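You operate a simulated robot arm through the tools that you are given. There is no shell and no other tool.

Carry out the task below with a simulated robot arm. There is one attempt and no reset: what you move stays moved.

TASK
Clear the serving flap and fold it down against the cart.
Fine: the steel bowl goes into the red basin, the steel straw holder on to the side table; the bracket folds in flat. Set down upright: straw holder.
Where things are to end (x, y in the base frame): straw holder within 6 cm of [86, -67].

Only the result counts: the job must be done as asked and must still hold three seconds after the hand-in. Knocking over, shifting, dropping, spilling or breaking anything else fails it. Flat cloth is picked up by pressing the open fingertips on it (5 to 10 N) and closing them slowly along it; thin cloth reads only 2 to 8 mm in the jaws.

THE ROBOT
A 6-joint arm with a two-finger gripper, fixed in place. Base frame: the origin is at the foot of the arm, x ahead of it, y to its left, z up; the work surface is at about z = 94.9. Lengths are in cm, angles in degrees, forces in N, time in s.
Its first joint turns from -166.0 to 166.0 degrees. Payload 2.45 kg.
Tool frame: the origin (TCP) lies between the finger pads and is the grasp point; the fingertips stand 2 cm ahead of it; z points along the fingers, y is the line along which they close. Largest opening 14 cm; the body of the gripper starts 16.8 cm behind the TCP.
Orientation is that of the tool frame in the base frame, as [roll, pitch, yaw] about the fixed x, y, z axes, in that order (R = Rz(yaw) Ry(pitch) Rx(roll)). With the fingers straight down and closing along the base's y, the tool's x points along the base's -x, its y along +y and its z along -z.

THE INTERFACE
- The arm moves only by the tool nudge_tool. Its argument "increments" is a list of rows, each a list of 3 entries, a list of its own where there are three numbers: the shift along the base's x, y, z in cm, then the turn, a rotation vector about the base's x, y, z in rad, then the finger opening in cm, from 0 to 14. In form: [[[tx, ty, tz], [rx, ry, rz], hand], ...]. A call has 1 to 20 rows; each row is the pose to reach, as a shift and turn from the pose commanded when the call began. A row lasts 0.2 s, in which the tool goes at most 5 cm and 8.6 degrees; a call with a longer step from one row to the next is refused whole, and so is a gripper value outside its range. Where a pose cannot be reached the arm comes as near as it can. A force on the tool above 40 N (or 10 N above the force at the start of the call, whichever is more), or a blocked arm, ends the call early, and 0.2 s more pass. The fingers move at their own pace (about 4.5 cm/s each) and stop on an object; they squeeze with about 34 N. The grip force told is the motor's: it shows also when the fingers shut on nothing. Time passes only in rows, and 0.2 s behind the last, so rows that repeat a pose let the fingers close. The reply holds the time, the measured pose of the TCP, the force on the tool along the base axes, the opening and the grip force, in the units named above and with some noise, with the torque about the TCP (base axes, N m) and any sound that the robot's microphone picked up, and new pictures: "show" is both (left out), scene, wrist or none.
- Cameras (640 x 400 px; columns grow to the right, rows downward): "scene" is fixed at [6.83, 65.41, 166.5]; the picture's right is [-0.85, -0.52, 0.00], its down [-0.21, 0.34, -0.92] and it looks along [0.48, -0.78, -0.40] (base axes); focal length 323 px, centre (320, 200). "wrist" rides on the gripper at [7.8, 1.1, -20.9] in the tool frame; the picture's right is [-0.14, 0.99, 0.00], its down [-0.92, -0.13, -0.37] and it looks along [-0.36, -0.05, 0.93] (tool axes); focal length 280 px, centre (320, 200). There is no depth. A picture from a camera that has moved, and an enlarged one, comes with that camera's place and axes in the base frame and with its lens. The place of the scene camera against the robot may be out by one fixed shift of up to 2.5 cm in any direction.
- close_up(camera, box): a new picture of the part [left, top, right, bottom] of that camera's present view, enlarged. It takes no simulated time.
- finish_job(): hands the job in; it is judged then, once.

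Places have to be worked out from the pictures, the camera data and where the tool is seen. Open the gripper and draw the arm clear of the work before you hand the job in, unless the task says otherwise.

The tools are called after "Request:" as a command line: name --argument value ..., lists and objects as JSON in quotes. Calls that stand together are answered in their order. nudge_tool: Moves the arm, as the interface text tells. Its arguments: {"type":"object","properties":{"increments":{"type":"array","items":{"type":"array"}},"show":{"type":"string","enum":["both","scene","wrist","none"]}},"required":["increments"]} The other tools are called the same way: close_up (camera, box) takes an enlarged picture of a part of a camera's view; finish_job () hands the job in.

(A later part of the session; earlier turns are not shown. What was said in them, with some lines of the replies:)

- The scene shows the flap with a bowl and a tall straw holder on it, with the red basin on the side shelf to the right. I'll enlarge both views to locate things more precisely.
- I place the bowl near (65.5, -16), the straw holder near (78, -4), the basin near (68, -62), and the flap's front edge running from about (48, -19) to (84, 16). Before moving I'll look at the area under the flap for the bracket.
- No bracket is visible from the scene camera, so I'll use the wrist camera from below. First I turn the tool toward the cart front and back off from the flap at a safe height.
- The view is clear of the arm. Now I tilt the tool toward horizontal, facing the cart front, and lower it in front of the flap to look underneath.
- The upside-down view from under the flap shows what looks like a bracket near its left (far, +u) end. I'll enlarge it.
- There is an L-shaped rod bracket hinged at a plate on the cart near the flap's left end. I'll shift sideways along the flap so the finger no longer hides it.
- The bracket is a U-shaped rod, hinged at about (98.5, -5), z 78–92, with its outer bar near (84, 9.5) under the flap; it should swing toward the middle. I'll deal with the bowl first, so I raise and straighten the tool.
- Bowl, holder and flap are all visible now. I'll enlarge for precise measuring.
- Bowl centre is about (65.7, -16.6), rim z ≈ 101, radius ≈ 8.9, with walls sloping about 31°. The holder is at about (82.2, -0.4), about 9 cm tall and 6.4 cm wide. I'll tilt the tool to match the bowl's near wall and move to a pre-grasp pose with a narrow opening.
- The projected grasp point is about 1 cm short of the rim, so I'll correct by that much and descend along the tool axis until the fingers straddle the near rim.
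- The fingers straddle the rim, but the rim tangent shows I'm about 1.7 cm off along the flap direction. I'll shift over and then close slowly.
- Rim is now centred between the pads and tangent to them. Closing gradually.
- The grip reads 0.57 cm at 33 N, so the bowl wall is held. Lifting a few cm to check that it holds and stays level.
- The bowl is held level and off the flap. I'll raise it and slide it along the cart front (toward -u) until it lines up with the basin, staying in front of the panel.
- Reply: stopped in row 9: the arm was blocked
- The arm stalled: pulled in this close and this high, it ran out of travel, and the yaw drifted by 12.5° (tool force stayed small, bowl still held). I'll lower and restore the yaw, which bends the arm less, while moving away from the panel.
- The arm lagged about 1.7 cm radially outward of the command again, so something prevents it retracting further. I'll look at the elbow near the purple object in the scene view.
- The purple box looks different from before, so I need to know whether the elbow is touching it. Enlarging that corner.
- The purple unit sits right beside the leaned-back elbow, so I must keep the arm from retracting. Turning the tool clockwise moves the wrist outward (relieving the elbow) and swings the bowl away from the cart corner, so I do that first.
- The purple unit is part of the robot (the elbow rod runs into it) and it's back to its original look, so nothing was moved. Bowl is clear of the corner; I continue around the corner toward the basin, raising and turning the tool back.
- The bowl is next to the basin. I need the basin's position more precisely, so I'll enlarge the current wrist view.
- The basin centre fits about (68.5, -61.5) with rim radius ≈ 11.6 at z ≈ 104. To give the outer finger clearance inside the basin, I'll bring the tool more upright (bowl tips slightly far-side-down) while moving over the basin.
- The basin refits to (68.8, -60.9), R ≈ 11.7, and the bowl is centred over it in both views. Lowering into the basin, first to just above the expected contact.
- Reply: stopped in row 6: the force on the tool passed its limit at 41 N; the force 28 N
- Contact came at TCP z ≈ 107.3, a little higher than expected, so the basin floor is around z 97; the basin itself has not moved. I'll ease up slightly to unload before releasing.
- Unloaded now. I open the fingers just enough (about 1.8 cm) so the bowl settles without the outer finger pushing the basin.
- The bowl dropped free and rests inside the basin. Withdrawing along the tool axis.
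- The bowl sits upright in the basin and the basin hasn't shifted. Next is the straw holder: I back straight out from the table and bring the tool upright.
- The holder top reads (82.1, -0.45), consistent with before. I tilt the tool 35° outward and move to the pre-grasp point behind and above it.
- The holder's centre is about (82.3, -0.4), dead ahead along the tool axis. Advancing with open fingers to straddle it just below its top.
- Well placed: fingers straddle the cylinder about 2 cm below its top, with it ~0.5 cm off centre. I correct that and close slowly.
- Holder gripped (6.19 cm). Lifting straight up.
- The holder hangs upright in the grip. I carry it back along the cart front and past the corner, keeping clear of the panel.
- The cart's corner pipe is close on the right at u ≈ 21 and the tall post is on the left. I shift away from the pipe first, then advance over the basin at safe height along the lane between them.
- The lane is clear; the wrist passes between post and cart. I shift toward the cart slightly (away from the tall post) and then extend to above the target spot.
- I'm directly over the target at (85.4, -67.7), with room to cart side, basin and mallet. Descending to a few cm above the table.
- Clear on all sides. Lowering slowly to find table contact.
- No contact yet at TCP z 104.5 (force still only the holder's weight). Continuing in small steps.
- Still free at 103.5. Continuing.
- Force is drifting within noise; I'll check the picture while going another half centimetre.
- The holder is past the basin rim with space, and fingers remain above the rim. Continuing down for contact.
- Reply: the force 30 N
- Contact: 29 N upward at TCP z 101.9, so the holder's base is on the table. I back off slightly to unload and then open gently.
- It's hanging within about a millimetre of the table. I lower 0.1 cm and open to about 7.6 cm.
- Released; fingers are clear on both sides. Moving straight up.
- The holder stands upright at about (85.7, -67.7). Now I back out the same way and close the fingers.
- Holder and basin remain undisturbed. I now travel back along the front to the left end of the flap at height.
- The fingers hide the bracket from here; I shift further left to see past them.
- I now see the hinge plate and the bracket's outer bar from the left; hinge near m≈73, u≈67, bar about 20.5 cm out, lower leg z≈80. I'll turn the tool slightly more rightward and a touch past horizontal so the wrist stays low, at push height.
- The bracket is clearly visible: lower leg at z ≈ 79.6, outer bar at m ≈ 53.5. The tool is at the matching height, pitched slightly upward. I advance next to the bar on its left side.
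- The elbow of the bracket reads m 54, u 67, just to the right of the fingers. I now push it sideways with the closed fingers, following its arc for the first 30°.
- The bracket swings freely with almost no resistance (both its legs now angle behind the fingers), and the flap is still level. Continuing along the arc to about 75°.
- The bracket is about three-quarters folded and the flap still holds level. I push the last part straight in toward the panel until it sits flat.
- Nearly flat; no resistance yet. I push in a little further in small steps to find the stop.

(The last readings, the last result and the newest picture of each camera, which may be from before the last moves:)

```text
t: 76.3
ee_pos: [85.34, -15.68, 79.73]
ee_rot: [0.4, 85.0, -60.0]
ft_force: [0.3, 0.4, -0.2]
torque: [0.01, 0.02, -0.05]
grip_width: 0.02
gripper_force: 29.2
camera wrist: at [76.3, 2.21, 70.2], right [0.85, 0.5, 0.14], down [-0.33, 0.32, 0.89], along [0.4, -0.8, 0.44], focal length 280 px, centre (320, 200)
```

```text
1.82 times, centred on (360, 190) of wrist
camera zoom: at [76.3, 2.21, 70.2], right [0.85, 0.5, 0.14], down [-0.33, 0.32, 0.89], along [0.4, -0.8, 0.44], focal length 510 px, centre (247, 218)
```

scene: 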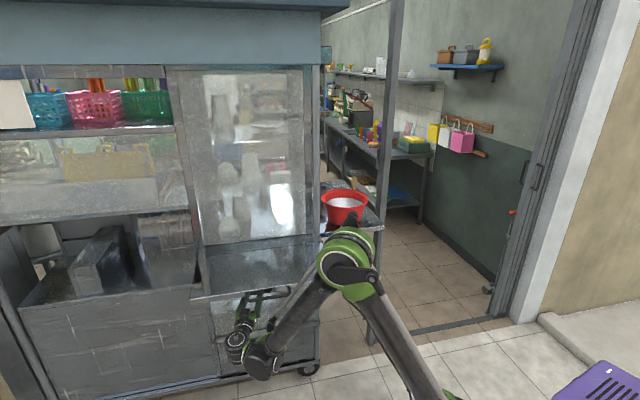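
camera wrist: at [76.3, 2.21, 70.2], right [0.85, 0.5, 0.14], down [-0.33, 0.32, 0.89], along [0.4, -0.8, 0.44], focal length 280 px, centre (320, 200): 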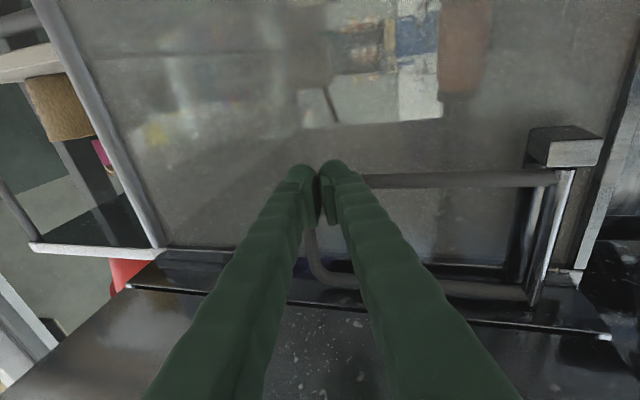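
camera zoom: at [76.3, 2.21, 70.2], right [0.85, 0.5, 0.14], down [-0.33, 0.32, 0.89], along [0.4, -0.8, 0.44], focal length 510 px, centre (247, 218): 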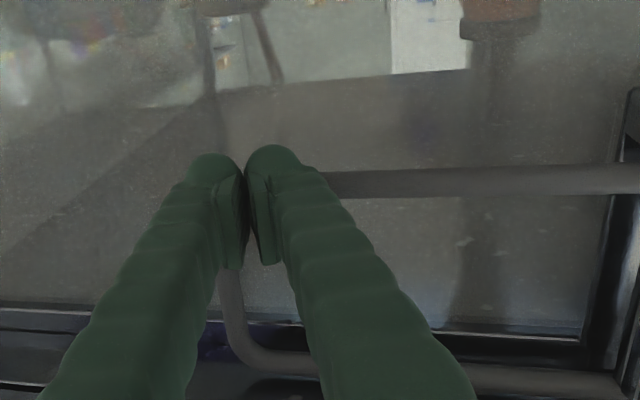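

Still moving freely; continuing to push in small steps.

Request:
nudge_tool --increments '[[[0.3, -0.3, 0], [0, 0, 0], 0], [[0.6, -0.6, 0], [0, 0, 0], 0], [[0.6, -0.6, 0], [0, 0, 0], 0]]' --show "none"

Request:
nudge_tool --increments '[[[0.3, -0.3, 0], [0, 0, 0], 0], [[0.6, -0.6, 0], [0, 0, 0], 0], [[0.6, -0.6, 0], [0, 0, 0], 0]]'

Request:
close_up --camera "wrist" --box '[200, 80, 520, 300]'

```text
t: 76.9
ee_pos: [85.51, -15.89, 79.69]
ee_rot: [0.8, 85.1, -59.5]
ft_force: [-16.4, 16.8, 0.0]
torque: [-0.03, 0.01, 0.16]
grip_width: 0.01
gripper_force: 29.7
stopped in row 3: the force on the tool passed its limit at 47 N (the readings are from after the stop); the commanded pose is now the measured one
```

```text
t: 77.2
ee_pos: [85.44, -15.84, 79.75]
ee_rot: [1.0, 85.1, -59.3]
ft_force: [-19.0, 21.7, 2.4]
torque: [-0.1, -0.1, 0.25]
grip_width: 0.05
gripper_force: 29.5
stopped in row 1: the force on the tool passed its limit at 48 N (the readings are from after the stop); the commanded pose is now the measured one
camera wrist: at [76.47, 1.93, 70.17], right [0.85, 0.5, 0.14], down [-0.33, 0.32, 0.89], along [0.4, -0.8, 0.44], focal length 280 px, centre (320, 200)
```

scene: 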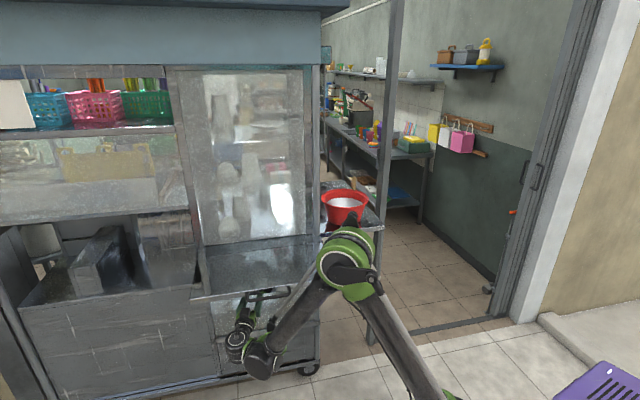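
wrist: 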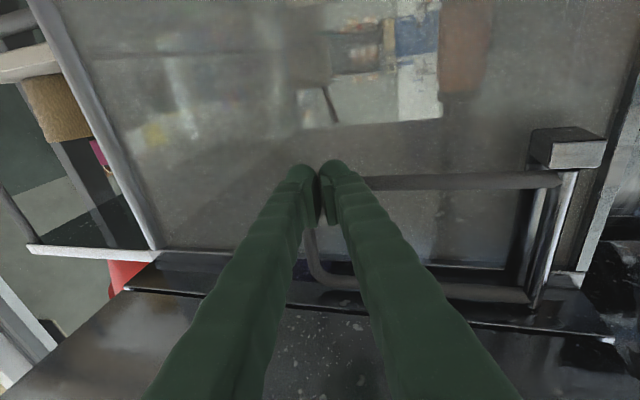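

```text
1.82 times, centred on (360, 190) of wrist
camera zoom: at [76.47, 1.93, 70.17], right [0.85, 0.5, 0.14], down [-0.33, 0.32, 0.89], along [0.4, -0.8, 0.44], focal length 510 px, centre (247, 218)
```

zoom: 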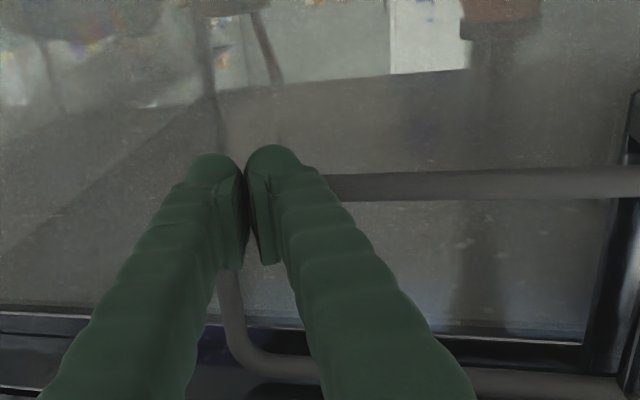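

A firm stop at the panel was reached. I back off a few centimetres and look at whether the bracket is flat.

Request:
nudge_tool --increments '[[[-0.7, 0.7, 0], [0, 0, 0], 0], [[-2, 2, -0.3], [0, 0, 0], 0], [[-4, 4, -1], [0, 0, 0], 0], [[-6.5, 6.5, -1.5], [0, 0, 0], 0], [[-9.5, 9.5, -2], [0, 0, 0], 0], [[-12.5, 12.5, -2], [0, 0, 0], 0], [[-12.5, 12.5, -2], [0, 0, 0], 0]]'

Request:
close_up --camera "wrist" --box '[220, 60, 480, 260]'

Request:
close_up --camera "scene" --box '[180, 220, 360, 400]'

```text
t: 78.8
ee_pos: [73.29, -3.49, 77.64]
ee_rot: [0.7, 85.2, -59.5]
ft_force: [-0.7, 0.4, 0.2]
torque: [0.02, 0.0, -0.02]
grip_width: 0.0
gripper_force: 29.4
camera wrist: at [64.42, 14.36, 68.15], right [0.85, 0.5, 0.14], down [-0.33, 0.32, 0.89], along [0.4, -0.8, 0.44], focal length 280 px, centre (320, 200)
```

scene: 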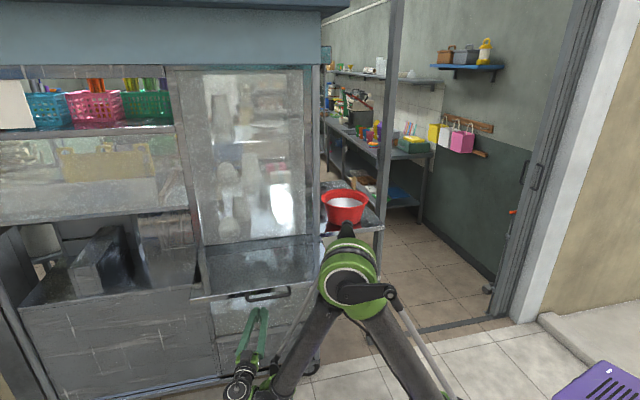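
wrist: 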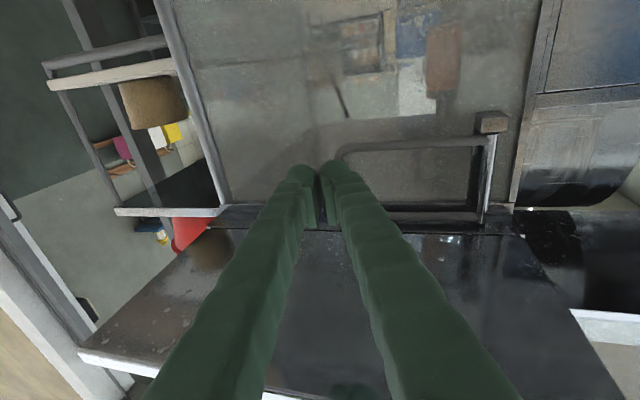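

```text
2.00 times, centred on (350, 160) of wrist
camera zoom: at [64.42, 14.36, 68.15], right [0.85, 0.5, 0.14], down [-0.33, 0.32, 0.89], along [0.4, -0.8, 0.44], focal length 561 px, centre (260, 280)
```

zoom: 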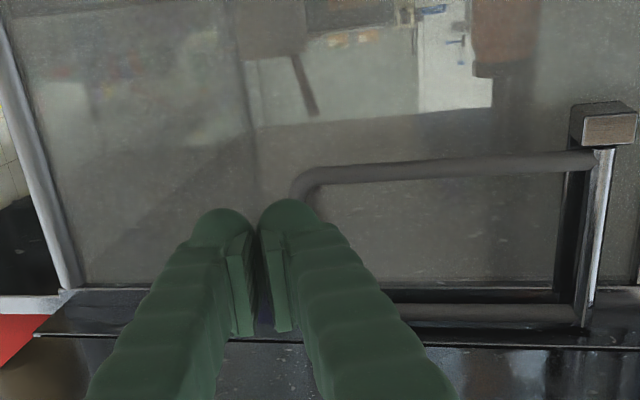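

```text
2.22 times, centred on (270, 310) of scene
camera zoom: at [6.83, 65.41, 166.5], right [-0.85, -0.52, 0.0], down [-0.21, 0.34, -0.92], along [0.48, -0.78, -0.4], focal length 717 px, centre (431, -44)
```

zoom: 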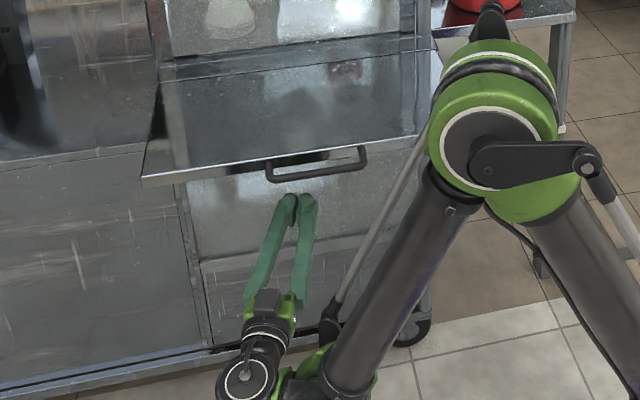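

The bracket lies flat along the panel (its elbow now at m ≈ 72.6, u ≈ 47) and the flap stays up by hinge friction. I back out from under the flap before coming up over it.

Request:
nudge_tool --increments '[[[-3, 3, -0.5], [0, 0, 0], 0], [[-6, 6, -0.5], [0, 0, 0], 0], [[-9, 9, -0.5], [0, 0, 0], 0], [[-12, 12, -0.5], [0, 0, 0], 0], [[-15, 15, -0.5], [0, 0, 0], 0], [[-15, 15, -0.5], [0, 0, 0], 0]]' --show "none"

Request:
nudge_tool --increments '[[[0, 0, 2], [0.119, 0.069, 0], 0], [[0, 0, 5], [0.238, 0.138, 0], 0], [[0, 0, 8], [0.357, 0.206, 0], 0], [[0, 0, 11], [0.476, 0.275, 0], 0], [[0, 0, 15], [0.596, 0.344, 0], 0], [[0, 0, 19], [0.715, 0.413, 0], 0], [[0, 0, 23], [0.834, 0.481, 0], 0], [[0, 0, 27], [0.953, 0.55, 0], 0], [[0, 0, 31], [1.072, 0.619, 0], 0], [[0, 0, 34], [1.191, 0.688, 0], 0], [[0, 0, 36], [1.311, 0.756, 0], 0], [[0, 0, 37], [1.43, 0.825, 0], 0], [[0, 0, 37], [1.43, 0.825, 0], 0]]'

```text
t: 80.2
ee_pos: [58.39, 11.24, 77.1]
ee_rot: [0.9, 85.2, -59.5]
ft_force: [1.2, -0.2, 0.1]
torque: [0.0, 0.0, 0.0]
grip_width: 0.0
gripper_force: 29.5
```

```text
t: 83.0
ee_pos: [57.9, 11.37, 114.18]
ee_rot: [-179.8, 0.2, 119.9]
ft_force: [-0.3, 0.2, -0.2]
torque: [-0.02, -0.03, -0.01]
grip_width: 0.0
gripper_force: 29.6
camera wrist: at [55.04, 18.52, 135.14], right [0.93, 0.38, 0.0], down [0.35, -0.86, 0.37], along [0.14, -0.35, -0.93], focal length 280 px, centre (320, 200)
```

scene: 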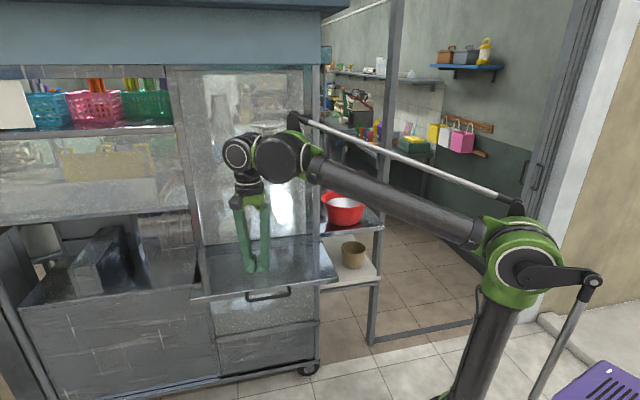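
wrist: 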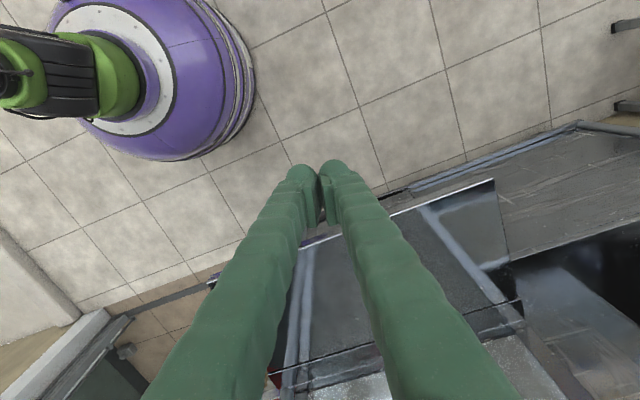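

The tool is vertical in front of the flap. I turn it square to the cart and move over the flap's front-centre area, ready to press down.

Request:
nudge_tool --increments '[[[2.4, -3, -1], [0, 0, 0.06], 0], [[4.8, -6, -3], [0, 0, 0.12], 0], [[7.2, -9, -5], [0, 0, 0.18], 0], [[9.6, -12, -7], [0, 0, 0.24], 0], [[12.1, -14.9, -9], [0, 0, 0.262], 0], [[12.1, -14.9, -9], [0, 0, 0.262], 0]]'

Request:
close_up --camera "scene" --box '[180, 180, 340, 320]'

```text
t: 84.5
ee_pos: [70.14, -3.69, 105.15]
ee_rot: [-179.6, 0.2, 135.0]
ft_force: [-0.3, -0.2, 0.1]
torque: [0.03, -0.01, 0.0]
grip_width: 0.01
gripper_force: 28.8
camera wrist: at [65.37, 2.56, 126.03], right [0.8, 0.6, 0.0], down [0.56, -0.74, 0.37], along [0.22, -0.3, -0.93], focal length 280 px, centre (320, 200)
```

scene: 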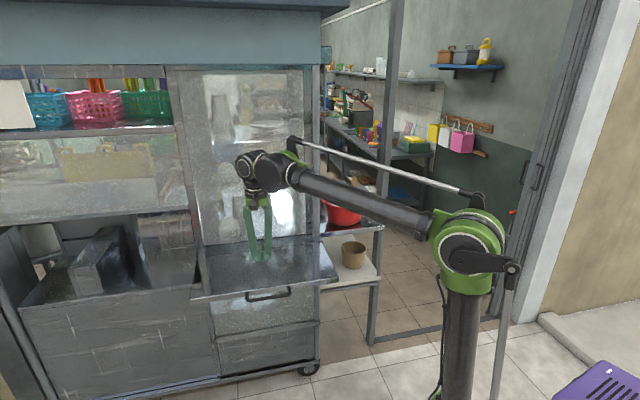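
wrist: 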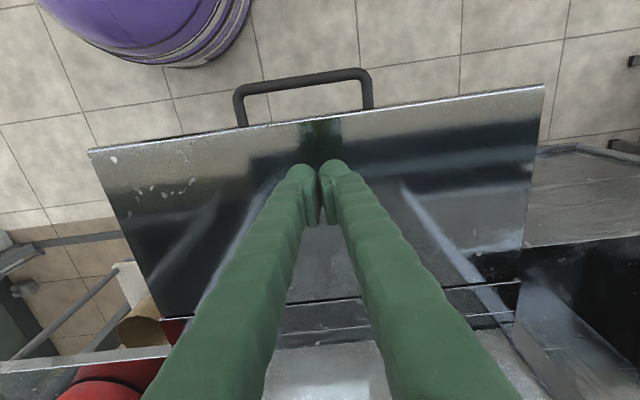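

```text
2.86 times, centred on (260, 250) of scene
camera zoom: at [6.83, 65.41, 166.5], right [-0.85, -0.52, 0.0], down [-0.21, 0.34, -0.92], along [0.48, -0.78, -0.4], focal length 922 px, centre (491, 57)
```

zoom: 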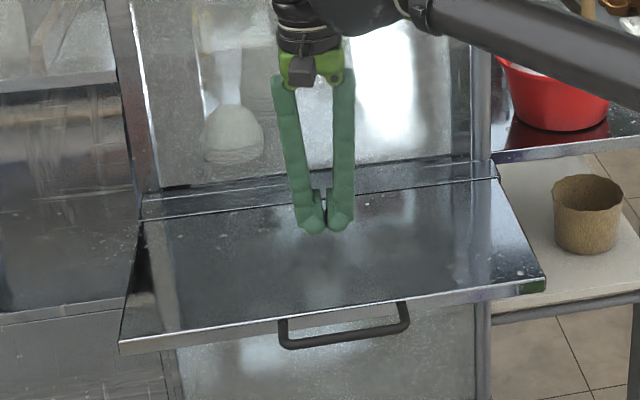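

Fingertips are centred on the flap about 21 cm out from the hinge. I press down and follow the flap's arc for the first ~10°, tilting the tool with it.

Request:
nudge_tool --increments '[[[0, 0, -3.5], [0, 0, 0], 0], [[0, 0, -7], [0, 0, 0], 0], [[0, 0, -7.9], [0, 0, 0], 0], [[0, 0, -8.5], [0, 0, 0], 0], [[0, 0, -9.3], [-0.031, -0.031, 0], 0], [[0, 0, -10.2], [-0.062, -0.062, 0], 0], [[0, 0, -11], [-0.093, -0.093, 0], 0], [[0, 0, -11.9], [-0.123, -0.123, 0], 0]]'

Request:
close_up --camera "scene" --box '[180, 180, 340, 320]'

```text
t: 86.2
ee_pos: [70.22, -3.51, 93.26]
ee_rot: [-179.7, 10.2, 135.0]
ft_force: [-0.2, 0.2, -0.7]
torque: [-0.02, 0.04, 0.01]
grip_width: 0.0
gripper_force: 29.2
camera wrist: at [63.05, 5.2, 112.51], right [0.8, 0.6, 0.02], down [0.5, -0.68, 0.53], along [0.33, -0.41, -0.85], focal length 280 px, centre (320, 200)
```

scene: 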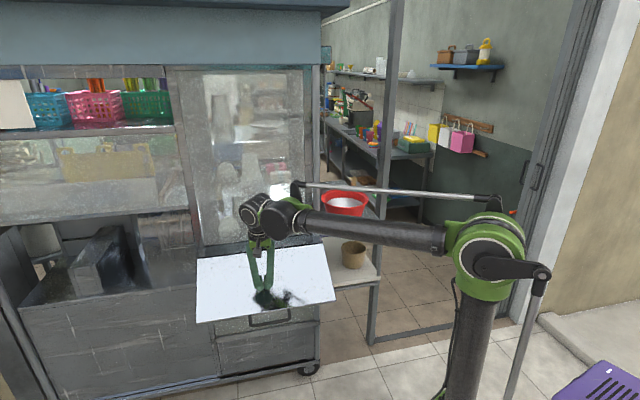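
wrist: 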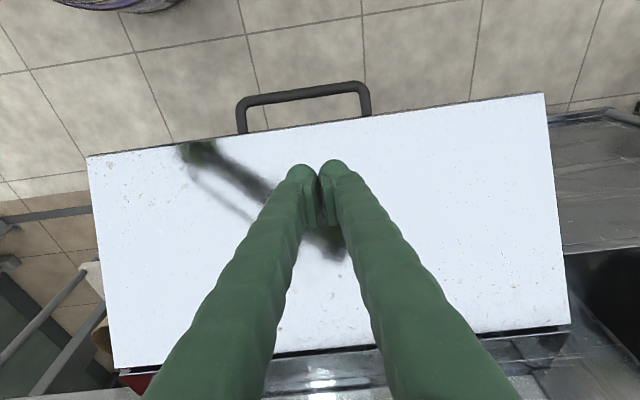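

```text
2.86 times, centred on (260, 250) of scene
camera zoom: at [6.83, 65.41, 166.5], right [-0.85, -0.52, 0.0], down [-0.21, 0.34, -0.92], along [0.48, -0.78, -0.4], focal length 922 px, centre (491, 57)
```

zoom: 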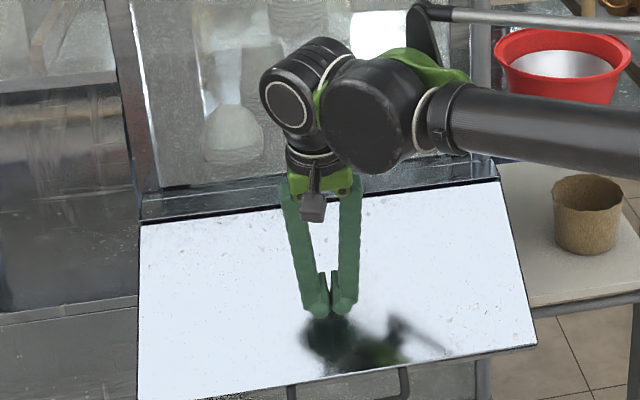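

The flap is moving down with the fingers with little force. I continue along the arc to about 50°.

Request:
nudge_tool --increments '[[[0.1, -0.1, -1.85], [-0.0617, -0.0617, 0], 0], [[0.4, -0.4, -3.6], [-0.1234, -0.1234, 0], 0], [[0.8, -0.8, -5.4], [-0.185, -0.185, 0], 0], [[1.3, -1.3, -7.1], [-0.2468, -0.2468, 0], 0], [[1.8, -1.8, -8.7], [-0.3085, -0.3085, 0], 0], [[2.5, -2.5, -10.3], [-0.37, -0.37, 0], 0], [[3.3, -3.3, -11.7], [-0.432, -0.432, 0], 0], [[4.2, -4.2, -13], [-0.4936, -0.4936, 0], 0]]'

Request:
close_up --camera "scene" --box '[180, 200, 360, 360]'

```text
t: 88.0
ee_pos: [74.44, -7.71, 80.16]
ee_rot: [-179.8, 50.4, 134.9]
ft_force: [-0.6, 0.3, 0.6]
torque: [0.0, -0.03, -0.04]
grip_width: 0.0
gripper_force: 29.3
camera wrist: at [60.37, 7.79, 87.51], right [0.77, 0.64, 0.1], down [0.13, -0.31, 0.94], along [0.63, -0.71, -0.31], focal length 280 px, centre (320, 200)
```

scene: 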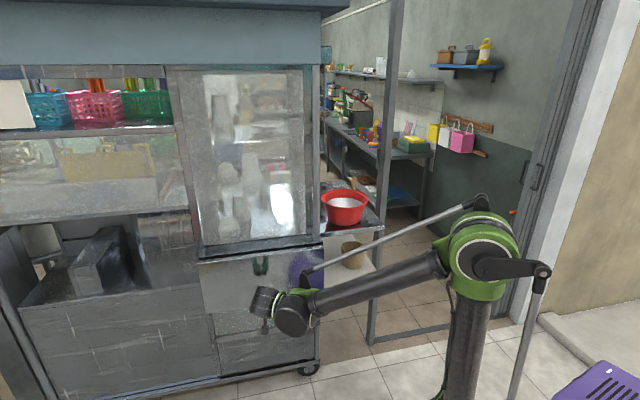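
wrist: 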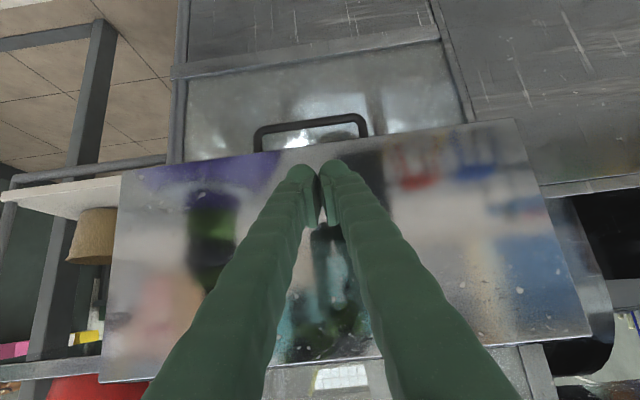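

```text
2.50 times, centred on (270, 280) of scene
camera zoom: at [6.83, 65.41, 166.5], right [-0.85, -0.52, 0.0], down [-0.21, 0.34, -0.92], along [0.48, -0.78, -0.4], focal length 807 px, centre (445, 0)
```

zoom: 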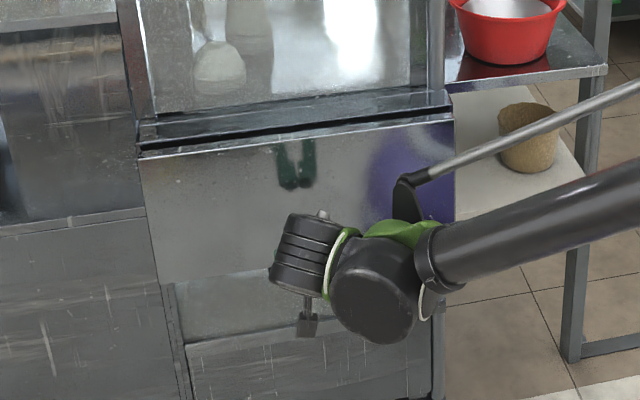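

The flap follows smoothly, at roughly 50–55° now. Continuing to about 80°.

Request:
nudge_tool --increments '[[[0.9, -0.9, -1.3], [-0.0617, -0.0617, 0], 0], [[2, -2, -2.4], [-0.1234, -0.1234, 0], 0], [[3, -3, -3.4], [-0.185, -0.185, 0], 0], [[4.2, -4.2, -4.2], [-0.2468, -0.2468, 0], 0], [[5.4, -5.4, -5], [-0.3085, -0.3085, 0], 0], [[6.6, -6.6, -5.5], [-0.37, -0.37, 0], 0], [[6.6, -6.6, -5.5], [-0.37, -0.37, 0], 0]]'

Request:
close_up --camera "scene" --box '[180, 200, 360, 360]'

```text
t: 89.4
ee_pos: [80.17, -13.54, 74.86]
ee_rot: [-180.0, 78.0, 134.8]
ft_force: [-13.1, 16.8, -2.4]
torque: [-0.05, -0.17, 0.02]
grip_width: 0.61
gripper_force: 29.5
stopped in row 6: the force on the tool passed its limit at 65 N (the readings are from after the stop); the commanded pose is now the measured one
camera wrist: at [65.5, 2.63, 71.66], right [0.72, 0.68, 0.13], down [-0.21, 0.03, 0.98], along [0.66, -0.73, 0.16], focal length 280 px, centre (320, 200)
```

scene: 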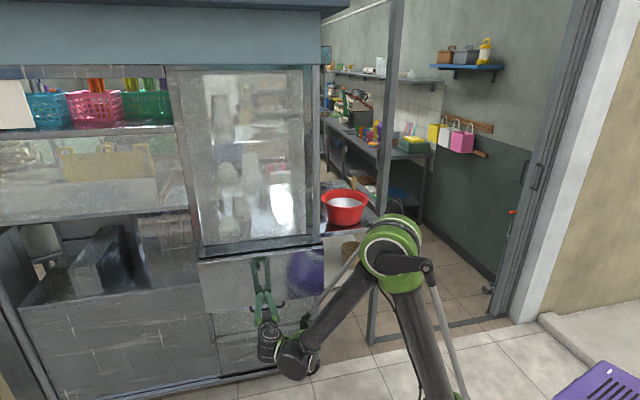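
wrist: 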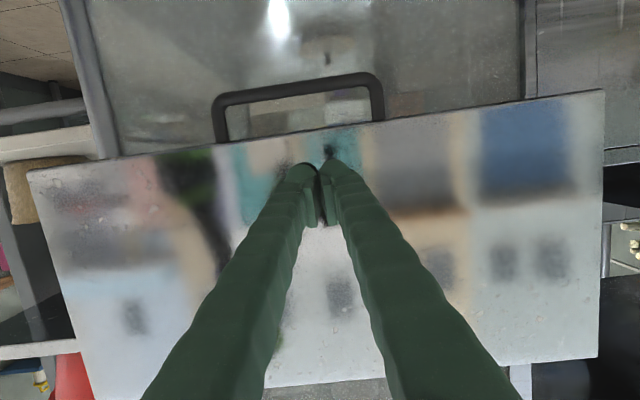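

```text
2.50 times, centred on (270, 280) of scene
camera zoom: at [6.83, 65.41, 166.5], right [-0.85, -0.52, 0.0], down [-0.21, 0.34, -0.92], along [0.48, -0.78, -0.4], focal length 807 px, centre (445, 0)
```

zoom: 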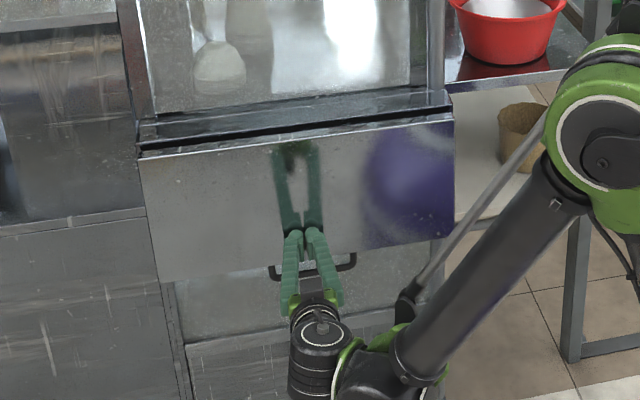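

Firm contact was reached; the flap's top and bottom edges both compute to m ≈ 69, so its face is vertical against the cart. I back off and check that it stays.

Request:
nudge_tool --increments '[[[-0.5, 0.5, 0], [0, 0, 0], 0], [[-1.5, 1.5, 0], [0, 0, 0], 0], [[-3.5, 3.5, 0], [0, 0, 0], 0], [[-6, 6, 0], [0, 0, 0], 0], [[-9, 9, 0], [0, 0, 0], 0], [[-12, 12, 0], [0, 0, 0], 0], [[-12, 12, 0], [0, 0, 0], 0]]'

Request:
close_up --camera "scene" --box '[180, 200, 360, 360]'

Request:
close_up --camera "wrist" --box '[60, 40, 580, 360]'

```text
t: 91.0
ee_pos: [68.32, -2.03, 75.03]
ee_rot: [-179.7, 78.1, 134.9]
ft_force: [0.8, -0.5, -0.1]
torque: [0.0, -0.02, -0.02]
grip_width: 0.0
gripper_force: 29.5
camera wrist: at [53.52, 14.18, 71.75], right [0.72, 0.68, 0.13], down [-0.21, 0.03, 0.98], along [0.66, -0.74, 0.16], focal length 280 px, centre (320, 200)
```

scene: 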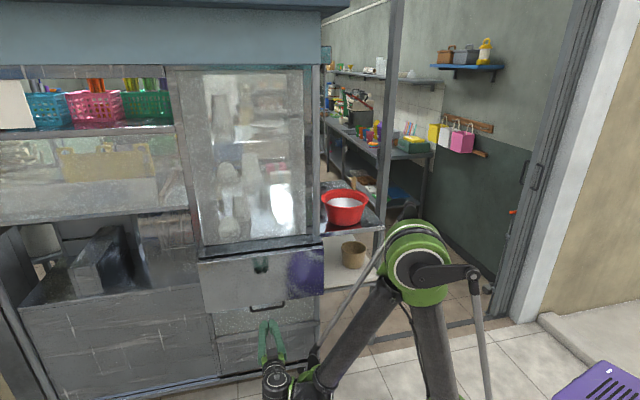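
wrist: 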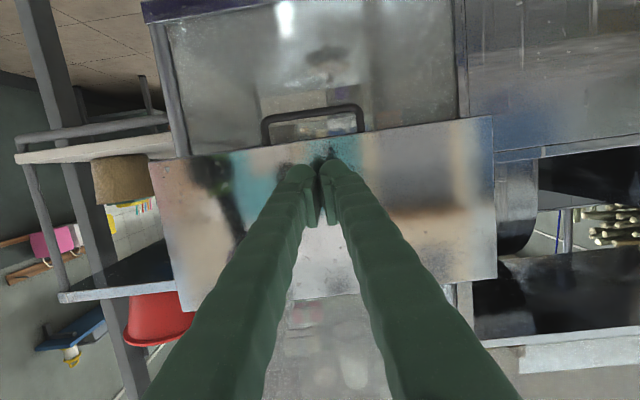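

```text
2.50 times, centred on (270, 280) of scene
camera zoom: at [6.83, 65.41, 166.5], right [-0.85, -0.52, 0.0], down [-0.21, 0.34, -0.92], along [0.48, -0.78, -0.4], focal length 807 px, centre (445, 0)
```

zoom: 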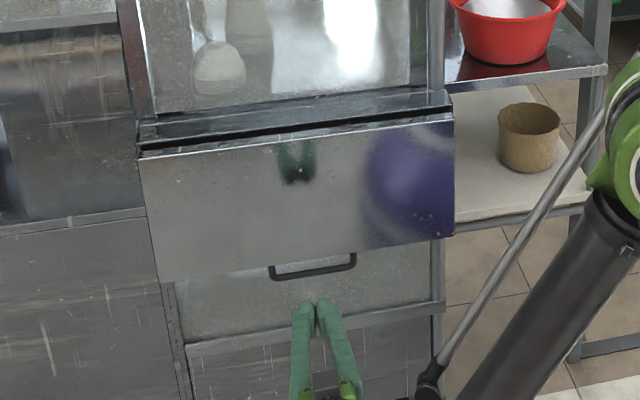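

```text
1.23 times, centred on (320, 200) of wrist
camera zoom: at [53.52, 14.18, 71.75], right [0.72, 0.68, 0.13], down [-0.21, 0.03, 0.98], along [0.66, -0.74, 0.16], focal length 345 px, centre (320, 200)
```

zoom: 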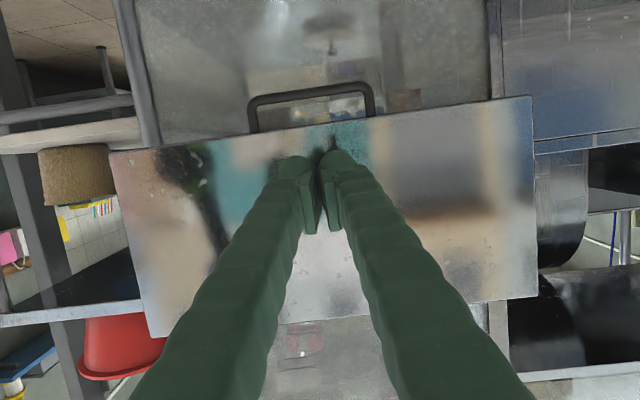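

The flap stays down, vertical to within about 2°, with basin, bowl and holder undisturbed. I withdraw the arm, bring it upright and open the gripper away from the work.

Request:
nudge_tool --increments '[[[-3, 3, 0], [0, 0, 0], 0], [[-6, 6, 0], [0, 0, 0], 0], [[-9, 9, 0], [0, 0, 0], 0], [[-12, 12, 0], [0, 0, 0], 0], [[-12, 12, 3], [0.09, 0.09, 0], 0], [[-12, 12, 7], [0.18, 0.18, 0], 0], [[-12, 12, 11], [0.27, 0.27, 0], 0], [[-12, 12, 15], [0.36, 0.36, 0], 0], [[-12, 12, 19], [0.45, 0.45, 0], 0], [[-12, 12, 23], [0.54, 0.54, 0], 0], [[-12, 12, 27], [0.63, 0.63, 0], 0], [[-12, 12, 31], [0.72, 0.72, 0], 0], [[-12, 12, 35], [0.81, 0.81, 0], 0], [[-12, 12, 39], [0.9, 0.9, 0], 0], [[-12, 12, 43], [0.96, 0.96, 0], 0], [[-12, 12, 47], [0.96, 0.96, 0], 4], [[-12, 12, 50], [0.96, 0.96, 0], 8], [[-12, 12, 50], [0.96, 0.96, 0], 8]]'

Request:
close_up --camera "scene" --box '[180, 160, 400, 340]'

```text
t: 94.8
ee_pos: [56.22, 10.34, 124.85]
ee_rot: [-179.8, 0.3, 135.0]
ft_force: [-0.7, 0.0, 0.0]
torque: [-0.03, -0.01, 0.02]
grip_width: 6.84
gripper_force: 0.2
camera wrist: at [51.55, 16.48, 145.71], right [0.8, 0.6, 0.0], down [0.56, -0.74, 0.37], along [0.22, -0.3, -0.93], focal length 280 px, centre (320, 200)
```

scene: 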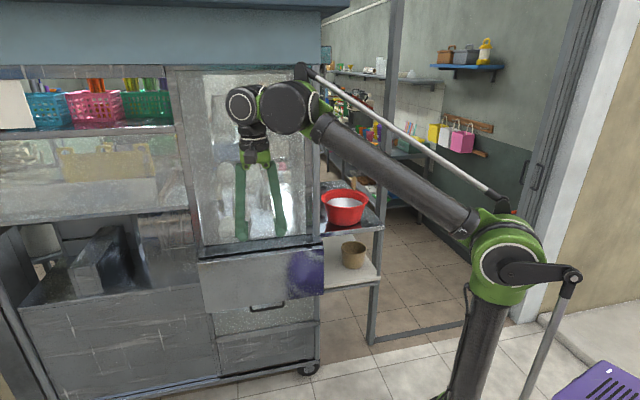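
wrist: 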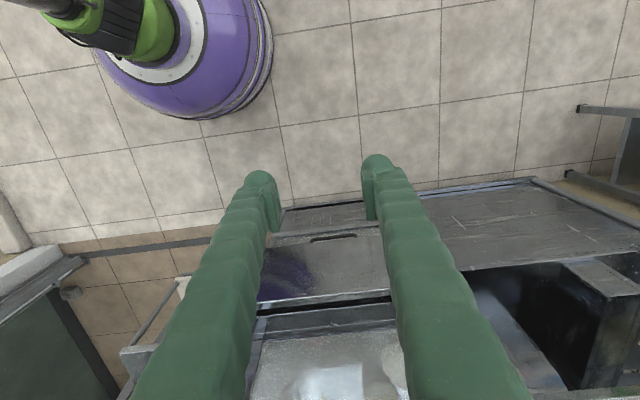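

```text
2.22 times, centred on (290, 250) of scene
camera zoom: at [6.83, 65.41, 166.5], right [-0.85, -0.52, 0.0], down [-0.21, 0.34, -0.92], along [0.48, -0.78, -0.4], focal length 717 px, centre (387, 89)
```

zoom: 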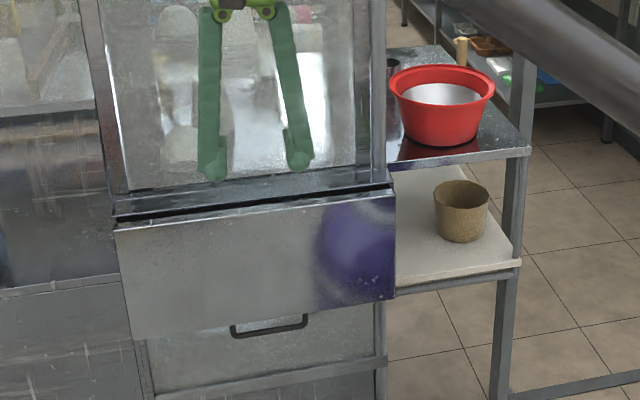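

Everything checks out: the flap is folded down vertical with the bracket flat behind it, the bowl is in the red basin and the holder is upright on the side table. The gripper is open and clear, so I hand in.

Request:
finish_job

```text
The job is handed in.
```

I cleared the serving flap, folded it down against the cart and handed the job in. The hand-in reply gave no verdict on whether it passed.

- **Bowl:** it sits inside the red basin. I released it tipped, so one edge dropped an estimated 3 cm onto the basin floor. The basin did not visibly move.
- **Straw holder:** it stands upright on the side table at about (85.7, -67.7), less than 1 cm from the target.
- **Bracket:** it is folded in, measured at about 88° of its 90° swing just before I lowered the flap. The flap hides it now.
- **Flap:** it hangs vertical to within about 2° and stayed down after I backed the arm away.

While I carried the bowl, the arm stalled once because it could not pull in any closer. I took another route and nothing was knocked or moved. At hand-in the gripper was open and the arm was clear of the cart.
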